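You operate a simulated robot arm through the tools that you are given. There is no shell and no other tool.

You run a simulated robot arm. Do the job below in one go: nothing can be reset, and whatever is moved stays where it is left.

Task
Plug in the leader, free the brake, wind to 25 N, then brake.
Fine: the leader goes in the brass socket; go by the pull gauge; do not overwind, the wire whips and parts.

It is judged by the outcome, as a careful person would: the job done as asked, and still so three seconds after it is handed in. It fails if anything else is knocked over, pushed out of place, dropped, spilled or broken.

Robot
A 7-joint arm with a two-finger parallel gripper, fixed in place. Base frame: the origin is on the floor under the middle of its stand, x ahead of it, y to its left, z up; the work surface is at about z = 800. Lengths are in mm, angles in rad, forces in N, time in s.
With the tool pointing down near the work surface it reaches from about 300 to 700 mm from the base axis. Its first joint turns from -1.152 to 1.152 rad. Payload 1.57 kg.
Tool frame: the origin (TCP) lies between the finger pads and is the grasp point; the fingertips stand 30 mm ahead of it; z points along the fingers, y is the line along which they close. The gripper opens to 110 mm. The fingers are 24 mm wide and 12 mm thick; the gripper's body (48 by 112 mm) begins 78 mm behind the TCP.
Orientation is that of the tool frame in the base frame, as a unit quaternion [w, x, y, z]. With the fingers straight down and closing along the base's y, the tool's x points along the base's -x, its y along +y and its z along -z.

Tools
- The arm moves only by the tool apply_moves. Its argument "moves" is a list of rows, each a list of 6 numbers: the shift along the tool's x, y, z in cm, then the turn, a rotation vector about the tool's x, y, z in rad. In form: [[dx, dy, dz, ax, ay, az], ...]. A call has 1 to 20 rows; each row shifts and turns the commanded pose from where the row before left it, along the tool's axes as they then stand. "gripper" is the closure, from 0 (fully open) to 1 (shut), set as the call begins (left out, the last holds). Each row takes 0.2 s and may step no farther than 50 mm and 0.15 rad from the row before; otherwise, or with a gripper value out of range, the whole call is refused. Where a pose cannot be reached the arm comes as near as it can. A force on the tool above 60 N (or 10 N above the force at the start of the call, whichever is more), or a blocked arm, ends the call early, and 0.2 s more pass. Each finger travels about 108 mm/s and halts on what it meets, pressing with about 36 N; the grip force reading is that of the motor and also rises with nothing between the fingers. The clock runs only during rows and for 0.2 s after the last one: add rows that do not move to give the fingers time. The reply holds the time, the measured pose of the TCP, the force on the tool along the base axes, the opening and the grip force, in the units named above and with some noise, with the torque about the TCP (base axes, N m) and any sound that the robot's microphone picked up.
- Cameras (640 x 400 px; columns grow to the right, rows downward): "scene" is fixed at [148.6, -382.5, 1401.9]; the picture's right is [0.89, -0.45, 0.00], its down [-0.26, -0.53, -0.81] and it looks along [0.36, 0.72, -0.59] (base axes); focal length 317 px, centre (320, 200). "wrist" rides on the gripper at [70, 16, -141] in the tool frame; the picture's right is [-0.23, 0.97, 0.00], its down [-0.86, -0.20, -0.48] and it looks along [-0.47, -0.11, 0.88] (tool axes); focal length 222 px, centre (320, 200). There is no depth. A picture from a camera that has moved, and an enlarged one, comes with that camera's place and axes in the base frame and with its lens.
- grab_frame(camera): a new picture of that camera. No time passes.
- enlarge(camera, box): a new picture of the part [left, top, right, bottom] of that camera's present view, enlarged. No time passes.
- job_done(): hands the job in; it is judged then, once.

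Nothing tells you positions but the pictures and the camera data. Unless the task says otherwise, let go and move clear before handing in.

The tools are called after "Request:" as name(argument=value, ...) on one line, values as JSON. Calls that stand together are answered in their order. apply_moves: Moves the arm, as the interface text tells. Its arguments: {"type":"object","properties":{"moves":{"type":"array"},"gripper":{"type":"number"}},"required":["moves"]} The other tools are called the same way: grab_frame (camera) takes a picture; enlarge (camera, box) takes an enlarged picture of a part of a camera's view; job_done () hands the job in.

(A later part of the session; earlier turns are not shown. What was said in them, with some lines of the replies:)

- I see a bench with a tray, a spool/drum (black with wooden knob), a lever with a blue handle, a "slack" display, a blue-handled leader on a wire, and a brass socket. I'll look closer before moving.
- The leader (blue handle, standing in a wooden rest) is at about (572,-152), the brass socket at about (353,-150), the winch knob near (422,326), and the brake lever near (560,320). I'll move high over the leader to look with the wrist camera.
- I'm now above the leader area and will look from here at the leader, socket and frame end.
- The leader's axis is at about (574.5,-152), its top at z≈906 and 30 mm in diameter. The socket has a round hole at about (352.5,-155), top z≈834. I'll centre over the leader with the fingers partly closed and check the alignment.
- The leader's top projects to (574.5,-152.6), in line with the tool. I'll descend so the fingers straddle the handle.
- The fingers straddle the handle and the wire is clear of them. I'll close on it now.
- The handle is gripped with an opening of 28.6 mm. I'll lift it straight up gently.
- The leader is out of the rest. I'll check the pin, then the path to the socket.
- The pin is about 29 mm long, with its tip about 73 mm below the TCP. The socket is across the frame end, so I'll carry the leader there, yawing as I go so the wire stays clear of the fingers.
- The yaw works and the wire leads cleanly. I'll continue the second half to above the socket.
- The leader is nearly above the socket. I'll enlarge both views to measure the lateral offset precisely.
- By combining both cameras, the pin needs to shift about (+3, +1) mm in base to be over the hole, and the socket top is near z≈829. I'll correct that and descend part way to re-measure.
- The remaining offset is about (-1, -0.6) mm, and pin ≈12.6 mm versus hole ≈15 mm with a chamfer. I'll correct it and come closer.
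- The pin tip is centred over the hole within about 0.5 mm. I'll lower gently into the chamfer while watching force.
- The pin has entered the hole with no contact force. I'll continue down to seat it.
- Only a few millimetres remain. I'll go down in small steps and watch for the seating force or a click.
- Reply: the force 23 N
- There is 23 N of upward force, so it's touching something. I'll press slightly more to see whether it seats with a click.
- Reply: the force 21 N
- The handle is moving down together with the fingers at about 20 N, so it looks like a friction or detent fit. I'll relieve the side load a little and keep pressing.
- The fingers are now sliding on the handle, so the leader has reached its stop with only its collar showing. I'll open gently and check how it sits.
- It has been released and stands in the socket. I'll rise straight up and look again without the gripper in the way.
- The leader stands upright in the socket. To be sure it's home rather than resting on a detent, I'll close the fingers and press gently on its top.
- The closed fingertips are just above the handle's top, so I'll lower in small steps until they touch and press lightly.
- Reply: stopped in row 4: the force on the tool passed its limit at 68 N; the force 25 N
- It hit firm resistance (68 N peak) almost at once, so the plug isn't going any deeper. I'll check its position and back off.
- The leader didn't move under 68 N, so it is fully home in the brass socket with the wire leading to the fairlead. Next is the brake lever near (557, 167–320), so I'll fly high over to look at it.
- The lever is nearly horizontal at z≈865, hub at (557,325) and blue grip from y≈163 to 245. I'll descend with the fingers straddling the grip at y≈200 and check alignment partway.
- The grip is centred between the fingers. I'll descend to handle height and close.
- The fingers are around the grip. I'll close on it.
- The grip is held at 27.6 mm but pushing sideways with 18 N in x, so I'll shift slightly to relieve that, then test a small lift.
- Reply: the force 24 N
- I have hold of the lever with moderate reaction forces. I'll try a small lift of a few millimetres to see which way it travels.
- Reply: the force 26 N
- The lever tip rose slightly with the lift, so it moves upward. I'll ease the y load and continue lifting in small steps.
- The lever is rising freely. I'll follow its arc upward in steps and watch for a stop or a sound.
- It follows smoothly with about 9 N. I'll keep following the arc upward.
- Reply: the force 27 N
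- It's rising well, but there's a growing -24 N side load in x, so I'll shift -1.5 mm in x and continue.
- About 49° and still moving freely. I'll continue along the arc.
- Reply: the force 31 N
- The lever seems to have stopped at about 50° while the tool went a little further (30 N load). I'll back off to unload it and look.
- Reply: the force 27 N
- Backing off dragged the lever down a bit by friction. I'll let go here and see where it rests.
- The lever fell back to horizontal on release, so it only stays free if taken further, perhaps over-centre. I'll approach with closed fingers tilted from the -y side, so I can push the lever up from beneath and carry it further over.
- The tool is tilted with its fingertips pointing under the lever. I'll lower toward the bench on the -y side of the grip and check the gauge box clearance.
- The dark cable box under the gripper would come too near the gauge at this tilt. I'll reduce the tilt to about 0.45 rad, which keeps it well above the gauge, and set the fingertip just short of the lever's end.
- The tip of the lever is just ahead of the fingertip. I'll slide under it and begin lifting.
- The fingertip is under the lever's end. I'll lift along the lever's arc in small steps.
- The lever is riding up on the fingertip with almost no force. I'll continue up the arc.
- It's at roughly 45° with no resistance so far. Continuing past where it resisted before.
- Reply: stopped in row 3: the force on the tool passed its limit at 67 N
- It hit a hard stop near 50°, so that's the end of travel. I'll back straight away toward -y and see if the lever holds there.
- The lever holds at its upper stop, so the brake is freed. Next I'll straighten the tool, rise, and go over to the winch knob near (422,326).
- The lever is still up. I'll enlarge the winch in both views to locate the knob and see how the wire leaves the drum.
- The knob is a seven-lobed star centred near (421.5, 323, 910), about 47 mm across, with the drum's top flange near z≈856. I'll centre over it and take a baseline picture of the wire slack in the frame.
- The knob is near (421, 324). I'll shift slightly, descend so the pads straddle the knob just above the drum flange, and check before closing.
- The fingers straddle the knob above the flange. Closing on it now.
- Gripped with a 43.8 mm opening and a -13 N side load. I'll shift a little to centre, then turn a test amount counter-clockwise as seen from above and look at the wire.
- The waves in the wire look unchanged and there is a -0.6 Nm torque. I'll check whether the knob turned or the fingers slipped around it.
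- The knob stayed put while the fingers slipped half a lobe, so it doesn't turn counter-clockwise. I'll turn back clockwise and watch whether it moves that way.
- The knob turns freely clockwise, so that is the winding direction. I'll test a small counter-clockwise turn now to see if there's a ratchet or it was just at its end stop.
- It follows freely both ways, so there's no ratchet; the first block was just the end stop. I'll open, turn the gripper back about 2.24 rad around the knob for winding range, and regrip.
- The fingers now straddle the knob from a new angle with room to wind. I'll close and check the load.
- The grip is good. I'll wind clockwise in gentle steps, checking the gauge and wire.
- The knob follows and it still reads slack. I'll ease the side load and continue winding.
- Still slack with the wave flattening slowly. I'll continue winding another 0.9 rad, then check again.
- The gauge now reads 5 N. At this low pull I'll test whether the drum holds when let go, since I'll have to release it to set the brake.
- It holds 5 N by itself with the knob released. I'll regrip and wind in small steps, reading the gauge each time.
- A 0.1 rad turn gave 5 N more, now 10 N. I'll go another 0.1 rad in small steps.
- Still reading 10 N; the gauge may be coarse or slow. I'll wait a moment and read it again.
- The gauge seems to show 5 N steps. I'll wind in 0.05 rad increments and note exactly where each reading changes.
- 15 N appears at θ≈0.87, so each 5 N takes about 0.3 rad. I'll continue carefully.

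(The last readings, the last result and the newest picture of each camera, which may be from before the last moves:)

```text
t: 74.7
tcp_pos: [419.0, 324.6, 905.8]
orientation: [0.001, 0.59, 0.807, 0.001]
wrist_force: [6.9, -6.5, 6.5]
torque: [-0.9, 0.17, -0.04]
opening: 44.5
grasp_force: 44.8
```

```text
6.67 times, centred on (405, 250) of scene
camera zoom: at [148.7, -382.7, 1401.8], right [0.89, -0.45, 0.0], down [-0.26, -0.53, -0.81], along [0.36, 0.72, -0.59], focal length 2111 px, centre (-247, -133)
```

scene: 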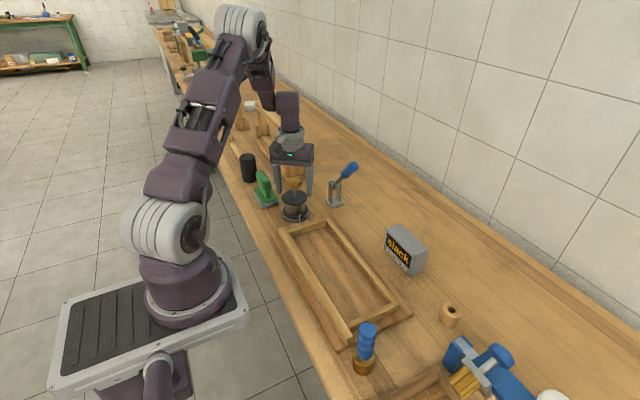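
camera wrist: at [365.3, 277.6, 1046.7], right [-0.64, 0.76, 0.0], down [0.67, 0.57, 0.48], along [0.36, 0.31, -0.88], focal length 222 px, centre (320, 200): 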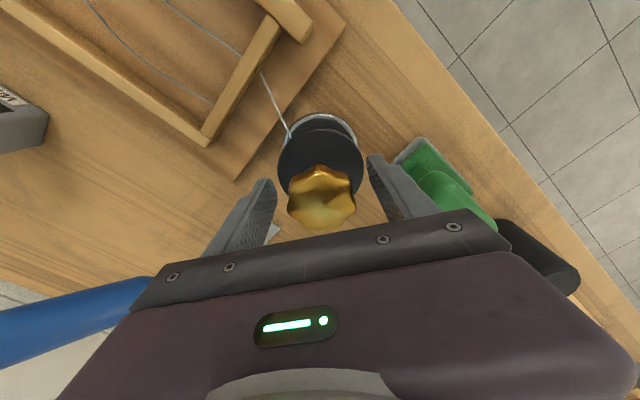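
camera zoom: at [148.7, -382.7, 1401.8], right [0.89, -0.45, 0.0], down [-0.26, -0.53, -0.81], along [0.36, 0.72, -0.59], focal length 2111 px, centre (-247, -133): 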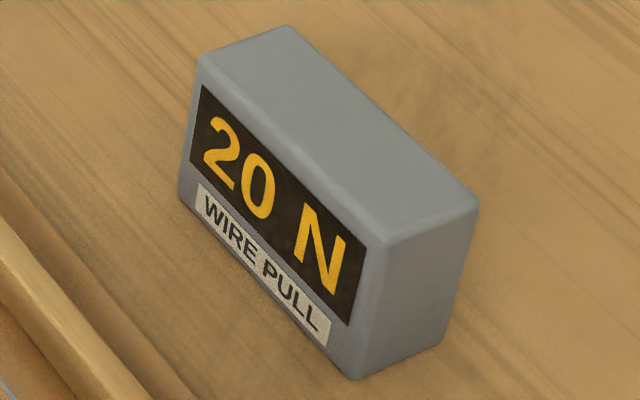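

20 N appears at θ≈1.25, so each 5 N step is about 0.37 rad. I'll continue carefully toward the 25 N change, expected near θ≈1.6.

Request:
apply_moves(moves=[[0, 0, 0, 0, 0, 0.05], [0, 0, 0, 0, 0, 0.05], [0, 0, 0, 0, 0, 0.05], [0, 0, 0, 0, 0, 0]])

Request:
enlarge(camera="scene", box=[370, 220, 440, 280])

```text
t: 75.7
tcp_pos: [419.2, 325.6, 905.8]
orientation: [0.001, 0.649, 0.761, 0.001]
wrist_force: [14.4, -3.4, 7.6]
torque: [-0.71, 0.26, -0.05]
opening: 44.8
grasp_force: 45.2
```

```text
6.67 times, centred on (405, 250) of scene
camera zoom: at [148.9, -382.6, 1401.8], right [0.89, -0.45, 0.0], down [-0.26, -0.53, -0.81], along [0.36, 0.72, -0.59], focal length 2111 px, centre (-247, -133)
```

zoom: 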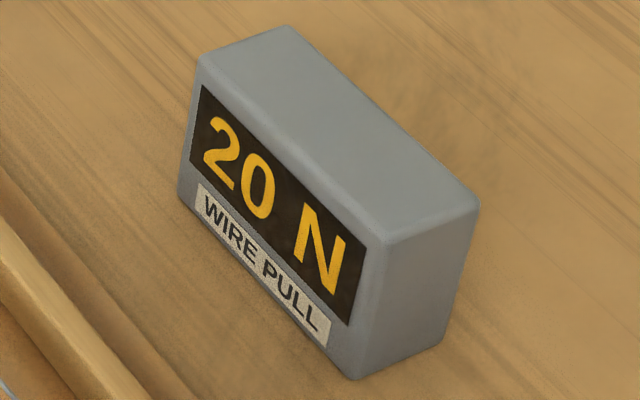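

Request:
apply_moves(moves=[[0, 0.06, 0, 0, 0, 0.05], [0, 0, 0, 0, 0, 0.05], [0, 0, 0, 0, 0, 0]])

Request:
enlarge(camera="scene", box=[370, 220, 440, 280])

Request:
enlarge(camera="wrist", box=[240, 110, 400, 230])

```text
t: 76.5
tcp_pos: [420.2, 325.0, 905.3]
orientation: [-0.001, 0.685, 0.728, 0.0]
wrist_force: [11.3, -4.7, 7.0]
torque: [0.69, -0.35, -0.01]
opening: 44.5
grasp_force: 45.5
```

```text
6.67 times, centred on (405, 250) of scene
camera zoom: at [148.8, -382.7, 1401.8], right [0.89, -0.45, 0.0], down [-0.26, -0.53, -0.81], along [0.36, 0.72, -0.59], focal length 2111 px, centre (-247, -133)
```

zoom: 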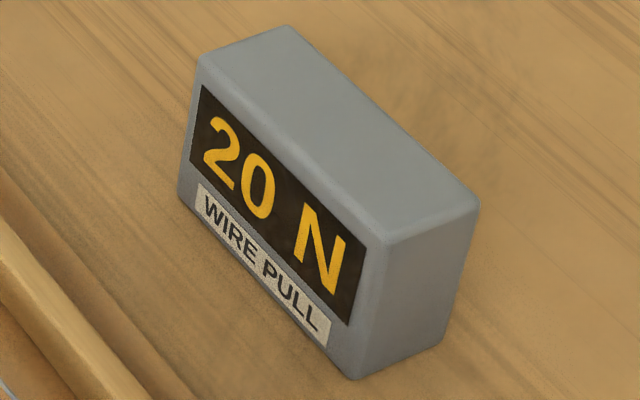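

```text
3.33 times, centred on (320, 170) of wrist
camera zoom: at [431.8, 395.7, 1046.8], right [0.99, -0.17, 0.0], down [-0.15, -0.87, 0.48], along [-0.08, -0.47, -0.88], focal length 740 px, centre (320, 300)
```

zoom: 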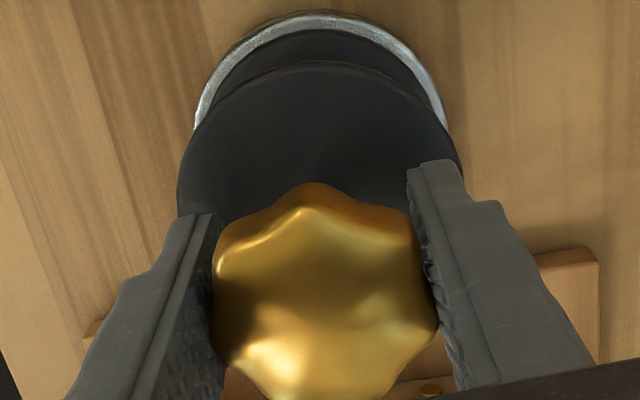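

Request:
apply_moves(moves=[[0, 0.03, 0, 0, 0, 0.05], [0, 0, 0, 0, 0, 0]])

Request:
enlarge(camera="scene", box=[370, 220, 440, 280])

```text
t: 77.1
tcp_pos: [420.8, 326.7, 906.4]
orientation: [-0.001, 0.703, 0.711, -0.001]
wrist_force: [9.4, -1.3, -1.6]
torque: [0.89, -0.61, 0.01]
opening: 44.6
grasp_force: 45.0
```

```text
6.67 times, centred on (405, 250) of scene
camera zoom: at [148.8, -382.5, 1401.9], right [0.89, -0.45, 0.0], down [-0.26, -0.53, -0.81], along [0.36, 0.72, -0.59], focal length 2111 px, centre (-247, -133)
```

zoom: 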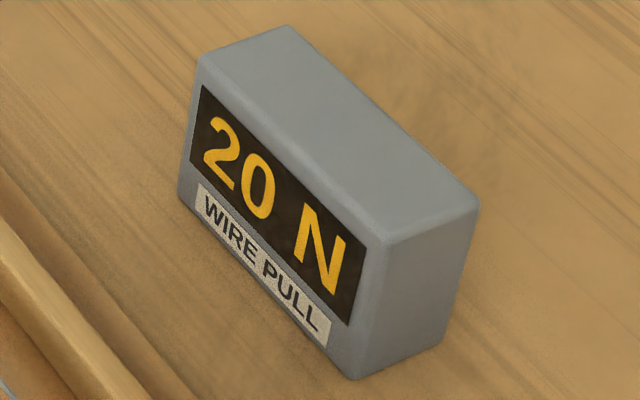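

Request:
apply_moves(moves=[[0, 0, 0, 0, 0, 0.04], [0, 0, 0, 0, 0, 0]])

Request:
enlarge(camera="scene", box=[370, 220, 440, 280])

```text
t: 77.7
tcp_pos: [420.9, 325.6, 906.0]
orientation: [-0.001, 0.718, 0.696, 0.0]
wrist_force: [5.9, -1.2, -0.3]
torque: [0.75, -0.45, -0.03]
opening: 44.7
grasp_force: 45.0
```

```text
6.67 times, centred on (405, 250) of scene
camera zoom: at [148.7, -382.5, 1401.9], right [0.89, -0.45, 0.0], down [-0.26, -0.53, -0.81], along [0.36, 0.72, -0.59], focal length 2111 px, centre (-247, -133)
```

zoom: 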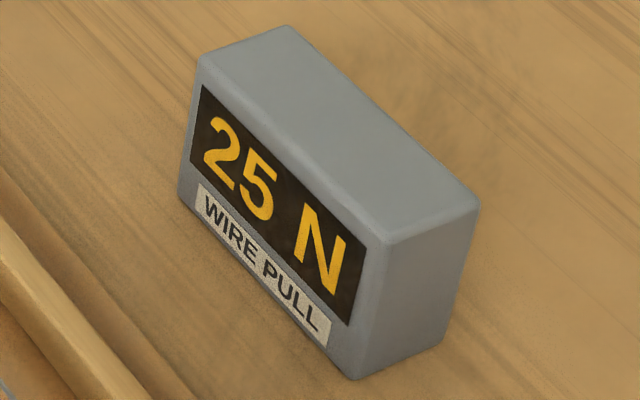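

25 N now shows at θ≈1.59. I'll go a little further (0.12 rad) so it sits well inside the 25 N band, rather than on its lower edge.

Request:
apply_moves(moves=[[0, 0, 0, 0, 0, 0.04], [0, 0, 0, 0, 0, 0.04], [0, 0, 0, 0, 0, 0.04], [0, 0, 0, 0, 0, 0]])

Request:
enlarge(camera="scene", box=[370, 220, 440, 280])

Request:
grab_frame(camera="scene")

```text
t: 78.7
tcp_pos: [420.8, 326.3, 905.1]
orientation: [-0.001, 0.758, 0.653, -0.001]
wrist_force: [4.3, 4.8, -4.4]
torque: [-0.22, 0.03, -0.06]
opening: 44.7
grasp_force: 44.8
```

```text
6.67 times, centred on (405, 250) of scene
camera zoom: at [148.8, -382.3, 1401.9], right [0.89, -0.45, 0.0], down [-0.26, -0.53, -0.81], along [0.36, 0.72, -0.59], focal length 2111 px, centre (-247, -133)
```

zoom: 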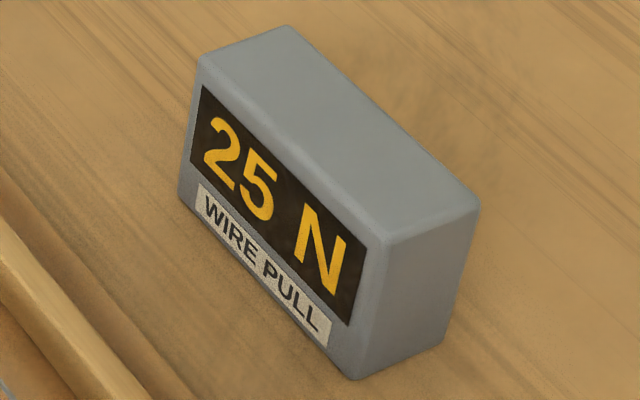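

```text
taken
```

scene: 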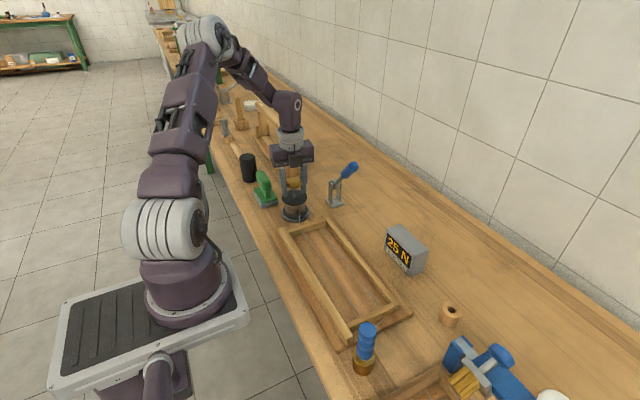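

It reads 25 N, inside the band. I'll release the knob and check the reading holds.

Request:
apply_moves(moves=[[0, 0, 0, 0, 0, 0], [0, 0, 0, 0, 0, 0], [0, 0, 0, 0, 0, 0]], gripper=0.35)

Request:
enlarge(camera="scene", box=[300, 165, 440, 285])

Request:
enlarge(camera="wrist", box=[240, 110, 400, 230])

```text
t: 79.5
tcp_pos: [420.8, 326.2, 906.4]
orientation: [-0.001, 0.758, 0.652, 0.0]
wrist_force: [-0.5, -0.3, 0.1]
torque: [-0.02, -0.03, -0.04]
opening: 71.2
grasp_force: 0.1
```

```text
3.33 times, centred on (370, 225) of scene
camera zoom: at [148.6, -382.5, 1401.9], right [0.89, -0.45, 0.0], down [-0.26, -0.53, -0.81], along [0.36, 0.72, -0.59], focal length 1056 px, centre (153, 117)
```

zoom: 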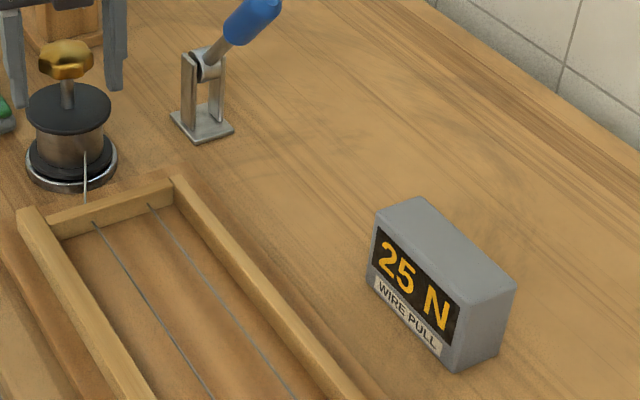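

```text
3.33 times, centred on (320, 170) of wrist
camera zoom: at [446.6, 391.5, 1046.9], right [0.93, -0.37, 0.0], down [-0.32, -0.82, 0.48], along [-0.18, -0.44, -0.88], focal length 740 px, centre (320, 300)
```

zoom: 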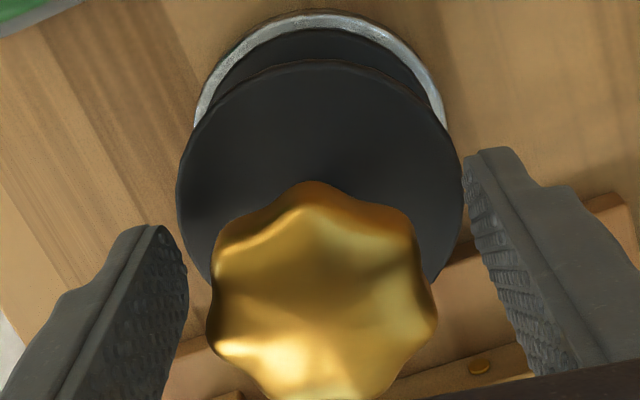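

The wire is taut and the gauge holds 25 N with the knob free. I'll rise clear of the knob, then go over to the brake lever.

Request:
apply_moves(moves=[[0, 0, -2, 0, 0, 0], [0, 0, -4, 0, 0, 0], [0, 0, -4, 0, 0, 0], [0, 0, -4, 0, 0, -0.15], [0, 0, -2, 0, 0, 0], [0, 0, 0, 0, 0, 0]])

Request:
enlarge(camera="scene", box=[300, 165, 440, 285])

```text
t: 80.9
tcp_pos: [422.7, 323.9, 1064.7]
orientation: [0.0, 0.707, 0.707, 0.0]
wrist_force: [0.4, 0.5, -0.2]
torque: [-0.02, -0.02, -0.02]
opening: 71.3
grasp_force: 0.0
```

```text
3.33 times, centred on (370, 225) of scene
camera zoom: at [148.6, -382.5, 1401.9], right [0.89, -0.45, 0.0], down [-0.26, -0.53, -0.81], along [0.36, 0.72, -0.59], focal length 1056 px, centre (153, 117)
```

zoom: 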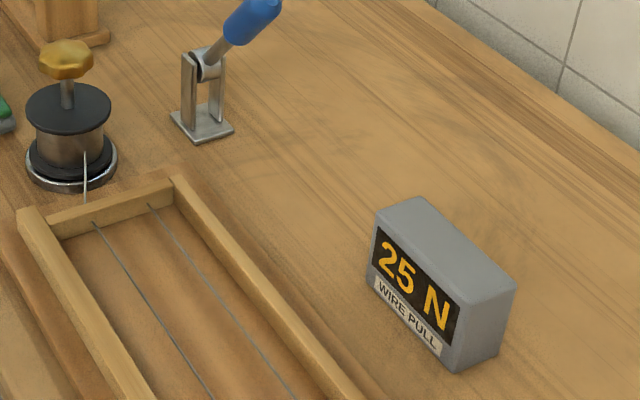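

Still 25 N. I'll close the fingers and move above the lever grip at about (555, 235).

Request:
apply_moves(moves=[[0, 3.3, 0, 0, 0, 0], [-2.2, 3.3, 0, 0, 0, 0], [-2.2, 3.3, 0, 0, 0, 0], [-2.2, 3.3, 0, 0, 0, 0], [-2.2, 0, 0, 0, 0, 0], [0, 0, 0, 0, 0, 0]], gripper=1)

Request:
grab_frame(camera="wrist")

Request:
enlarge(camera="scene", box=[300, 100, 428, 215])

```text
t: 82.3
tcp_pos: [553.3, 235.9, 1064.5]
orientation: [0.0, 0.708, 0.707, 0.0]
wrist_force: [-0.6, 0.3, -0.1]
torque: [-0.03, 0.01, -0.01]
opening: 0.0
grasp_force: 21.4
```

```text
taken
camera wrist: at [569.0, 304.6, 1206.0], right [0.97, -0.23, 0.0], down [-0.2, -0.86, 0.48], along [-0.11, -0.47, -0.88], focal length 222 px, centre (320, 200)
```

wrist: 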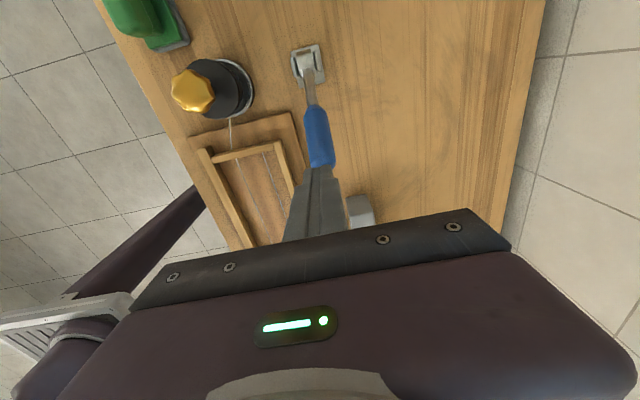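

```text
3.48 times, centred on (364, 158) of scene
camera zoom: at [148.6, -382.5, 1401.9], right [0.89, -0.45, 0.0], down [-0.26, -0.53, -0.81], along [0.36, 0.72, -0.59], focal length 1102 px, centre (167, 348)
```

zoom: 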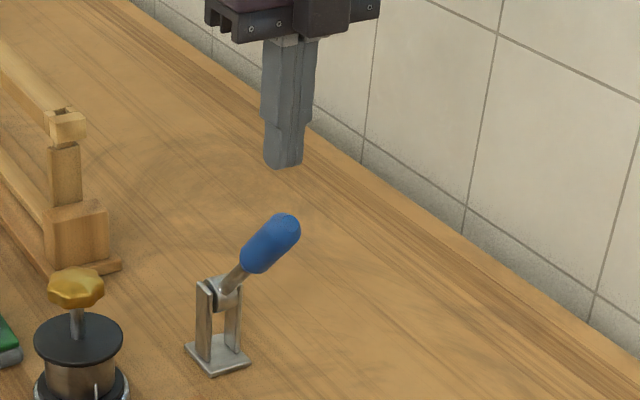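

The fingertips are above the lever grip. I'll lower onto it gently and push it down.

Request:
apply_moves(moves=[[0.3, 0.1, 1.5, 0, 0, 0], [0, 0, 1, 0, 0, 0], [0, 0, 1, 0, 0, 0], [0, 0, 1, 0, 0, 0], [0, 0, 1, 0, 0, 0], [0, 0, 1, 0, 0, 0], [0, 0, 0, 0, 0, 0]])

Request:
enlarge(camera="scene", box=[300, 100, 428, 215])

```text
t: 83.9
tcp_pos: [553.2, 240.2, 1000.0]
orientation: [0.001, 0.707, 0.707, 0.0]
wrist_force: [0.3, 0.0, -0.5]
torque: [0.01, -0.01, -0.01]
opening: 0.0
grasp_force: 20.9
```

```text
3.48 times, centred on (364, 158) of scene
camera zoom: at [148.6, -382.5, 1401.9], right [0.89, -0.45, 0.0], down [-0.26, -0.53, -0.81], along [0.36, 0.72, -0.59], focal length 1102 px, centre (167, 348)
```

zoom: 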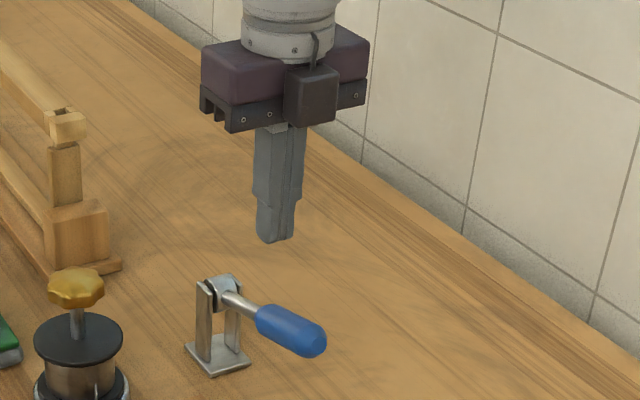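

The lever has come off its upper position and is partway down. I'll keep following it down to its lower stop.

Request:
apply_moves(moves=[[0, 0, 2, 0, 0, 0], [0, 0, 2, 0, 0, 0], [0, 0, 2, 0, 0, 0], [0, 0, 0, 0, 0, 0]])

Request:
enlarge(camera="scene", box=[300, 130, 428, 245])

Request:
enlarge(camera="scene", box=[370, 220, 440, 280])

```text
t: 84.9
tcp_pos: [552.7, 241.0, 938.8]
orientation: [0.0, 0.707, 0.707, 0.0]
wrist_force: [0.8, 0.5, -0.6]
torque: [0.01, 0.0, -0.02]
opening: 0.0
grasp_force: 21.2
```

```text
3.48 times, centred on (364, 188) of scene
camera zoom: at [148.6, -382.5, 1401.9], right [0.89, -0.45, 0.0], down [-0.26, -0.53, -0.81], along [0.36, 0.72, -0.59], focal length 1102 px, centre (167, 244)
```

zoom: 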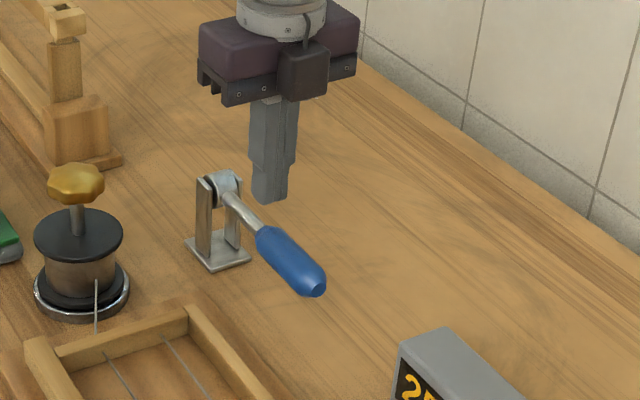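

```text
6.67 times, centred on (405, 250) of scene
camera zoom: at [148.6, -382.5, 1401.9], right [0.89, -0.45, 0.0], down [-0.26, -0.53, -0.81], along [0.36, 0.72, -0.59], focal length 2111 px, centre (-247, -133)
```

zoom: 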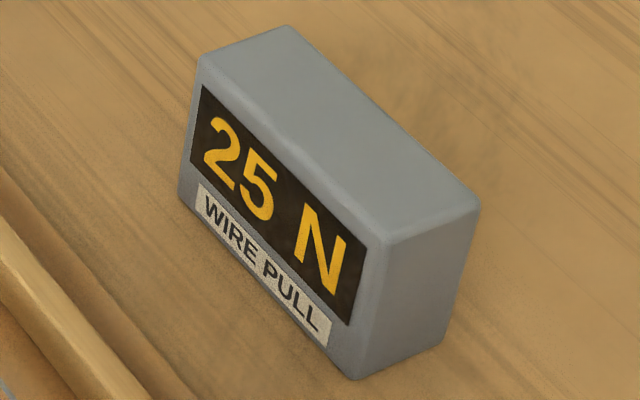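

The lever is back at its original lower (braked) position and the gauge reads 25 N. I'll press it lightly to confirm it's firmly on its stop.

Request:
apply_moves(moves=[[-1.5, 0, 1, 0, 0, 0], [0, 0, 1, 0, 0, 0], [0, 0, 0.4, 0, 0, 0], [0, 0, 0.2, 0, 0, 0], [0, 0, 0.15, 0, 0, 0], [0, 0, 0.1, 0, 0, 0], [0, 0, 0, 0, 0, 0]])

Request:
enlarge(camera="scene", box=[300, 130, 428, 245])

```text
t: 86.5
tcp_pos: [552.9, 225.4, 913.3]
orientation: [0.0, 0.706, 0.708, 0.001]
wrist_force: [-6.3, -2.0, 28.8]
torque: [0.01, 0.1, -0.03]
opening: 0.0
grasp_force: 21.3
```

```text
3.48 times, centred on (364, 188) of scene
camera zoom: at [147.9, -382.7, 1401.9], right [0.89, -0.45, 0.0], down [-0.26, -0.53, -0.81], along [0.36, 0.72, -0.59], focal length 1102 px, centre (167, 244)
```

zoom: 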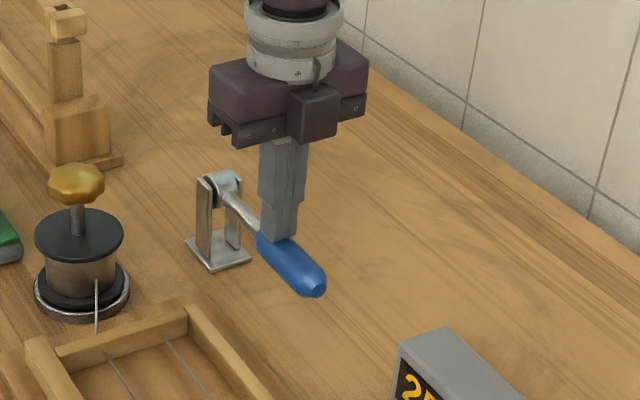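

It's firm on its stop (29 N with no movement), so the brake is on. I'll rise clear, back away, and re-check everything for a few seconds.

Request:
apply_moves(moves=[[0, 0, -0.5, 0, 0, 0], [0, 0, -3, 0, 0, 0], [0, 0, -4, 0, 0, 0], [0, 0, -4, 0, 0, 0], [0, 0, -4, 0, 0, 0], [0, 0, -4, 0, 0, 0], [-3, -4, 0, 0, 0, 0], [-3, -4, 0, 0, 0, 0], [-3, -4, 0, 0, 0, 0], [0, 0, 0, 0, 0, 0], [0, 0, 0, 0, 0, 0], [0, 0, 0, 0, 0, 0], [0, 0, 0, 0, 0, 0], [0, 0, 0, 0, 0, 0], [0, 0, 0, 0, 0, 0], [0, 0, 0, 0, 0, 0], [0, 0, 0, 0, 0, 0]])

Request:
grab_frame(camera="scene")

Request:
enlarge(camera="scene", box=[370, 220, 440, 280])

Request:
enlarge(camera="scene", box=[324, 310, 420, 380])

Request:
enlarge(camera="scene", box=[250, 150, 378, 230])

```text
t: 90.1
tcp_pos: [434.5, 136.9, 1107.2]
orientation: [0.001, 0.707, 0.707, 0.001]
wrist_force: [0.6, -0.4, 0.4]
torque: [0.01, 0.01, -0.01]
opening: 0.0
grasp_force: 21.2
```

```text
taken
```

scene: 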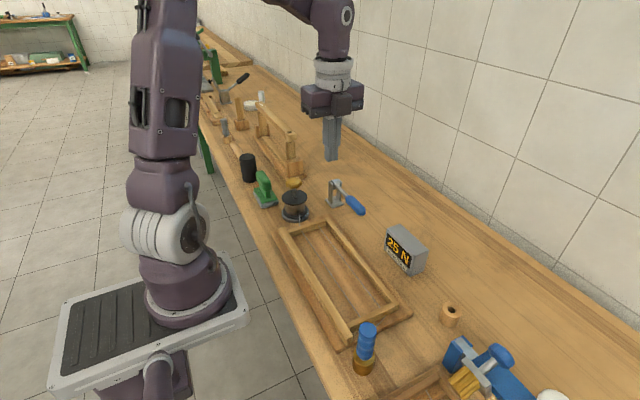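

```text
6.67 times, centred on (405, 250) of scene
camera zoom: at [148.6, -382.5, 1401.9], right [0.89, -0.45, 0.0], down [-0.26, -0.53, -0.81], along [0.36, 0.72, -0.59], focal length 2111 px, centre (-247, -133)
```

zoom: 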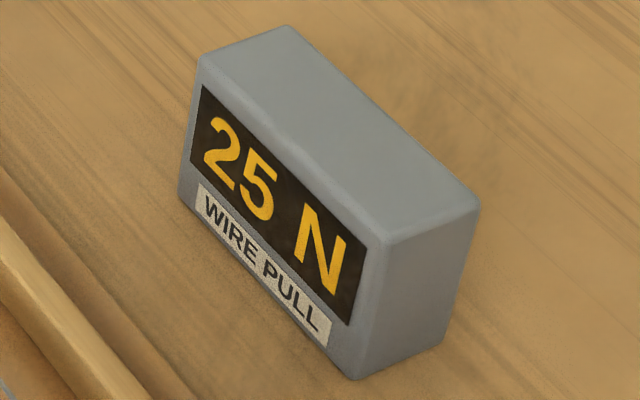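

```text
5.71 times, centred on (372, 345) of scene
camera zoom: at [148.6, -382.5, 1401.9], right [0.89, -0.45, 0.0], down [-0.26, -0.53, -0.81], along [0.36, 0.72, -0.59], focal length 1810 px, centre (23, -629)
```

zoom: 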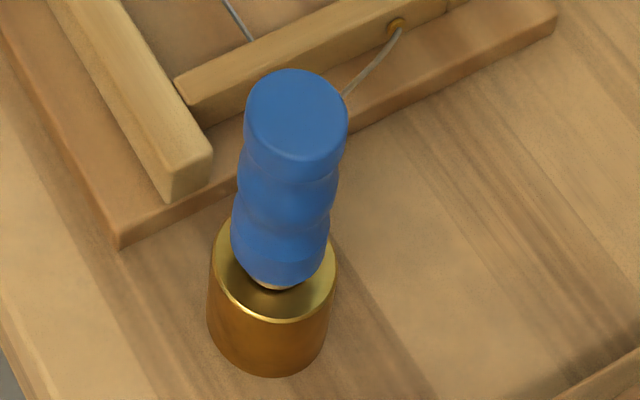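

```text
5.00 times, centred on (314, 190) of scene
camera zoom: at [148.6, -382.5, 1401.9], right [0.89, -0.45, 0.0], down [-0.26, -0.53, -0.81], along [0.36, 0.72, -0.59], focal length 1583 px, centre (350, 250)
```

zoom: 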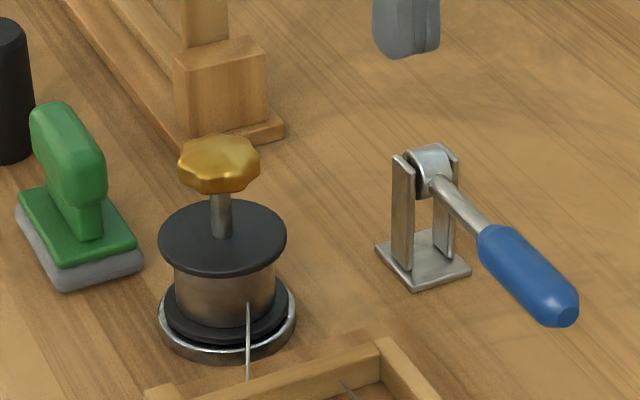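

The leader is in the brass socket, the brake lever is down on its stop, and the gauge still reads 25 N several seconds after release. Nothing else has moved and the arm is clear, so I'm handing the job in.

Request:
job_done()

```text
The job is handed in.
```

I plugged the leader into the brass socket, freed the brake, wound the wire to 25 N on the pull gauge, and set the brake again. I've handed the job in.

- **Leader:** it is fully home in the socket. Pressing on its top, with a brief 68 N peak, moved it no deeper.
- **Brake:** the lever is back at its starting position. A 29 N push on it moved nothing.
- **Pull:** the gauge reads in 5 N steps. I wound slightly past the point where 25 N first showed, so the true pull could be a couple of newtons either side. It held 25 N when I let go of the knob, and still read 25 N several seconds after braking.

On the first try the lever fell back down when I let go of it. The second time I pushed it up from beneath to its upper stop, briefly hitting 67 N, and it stayed there while I wound. I saw nothing else moved or knocked over, and the arm was clear when I handed in.
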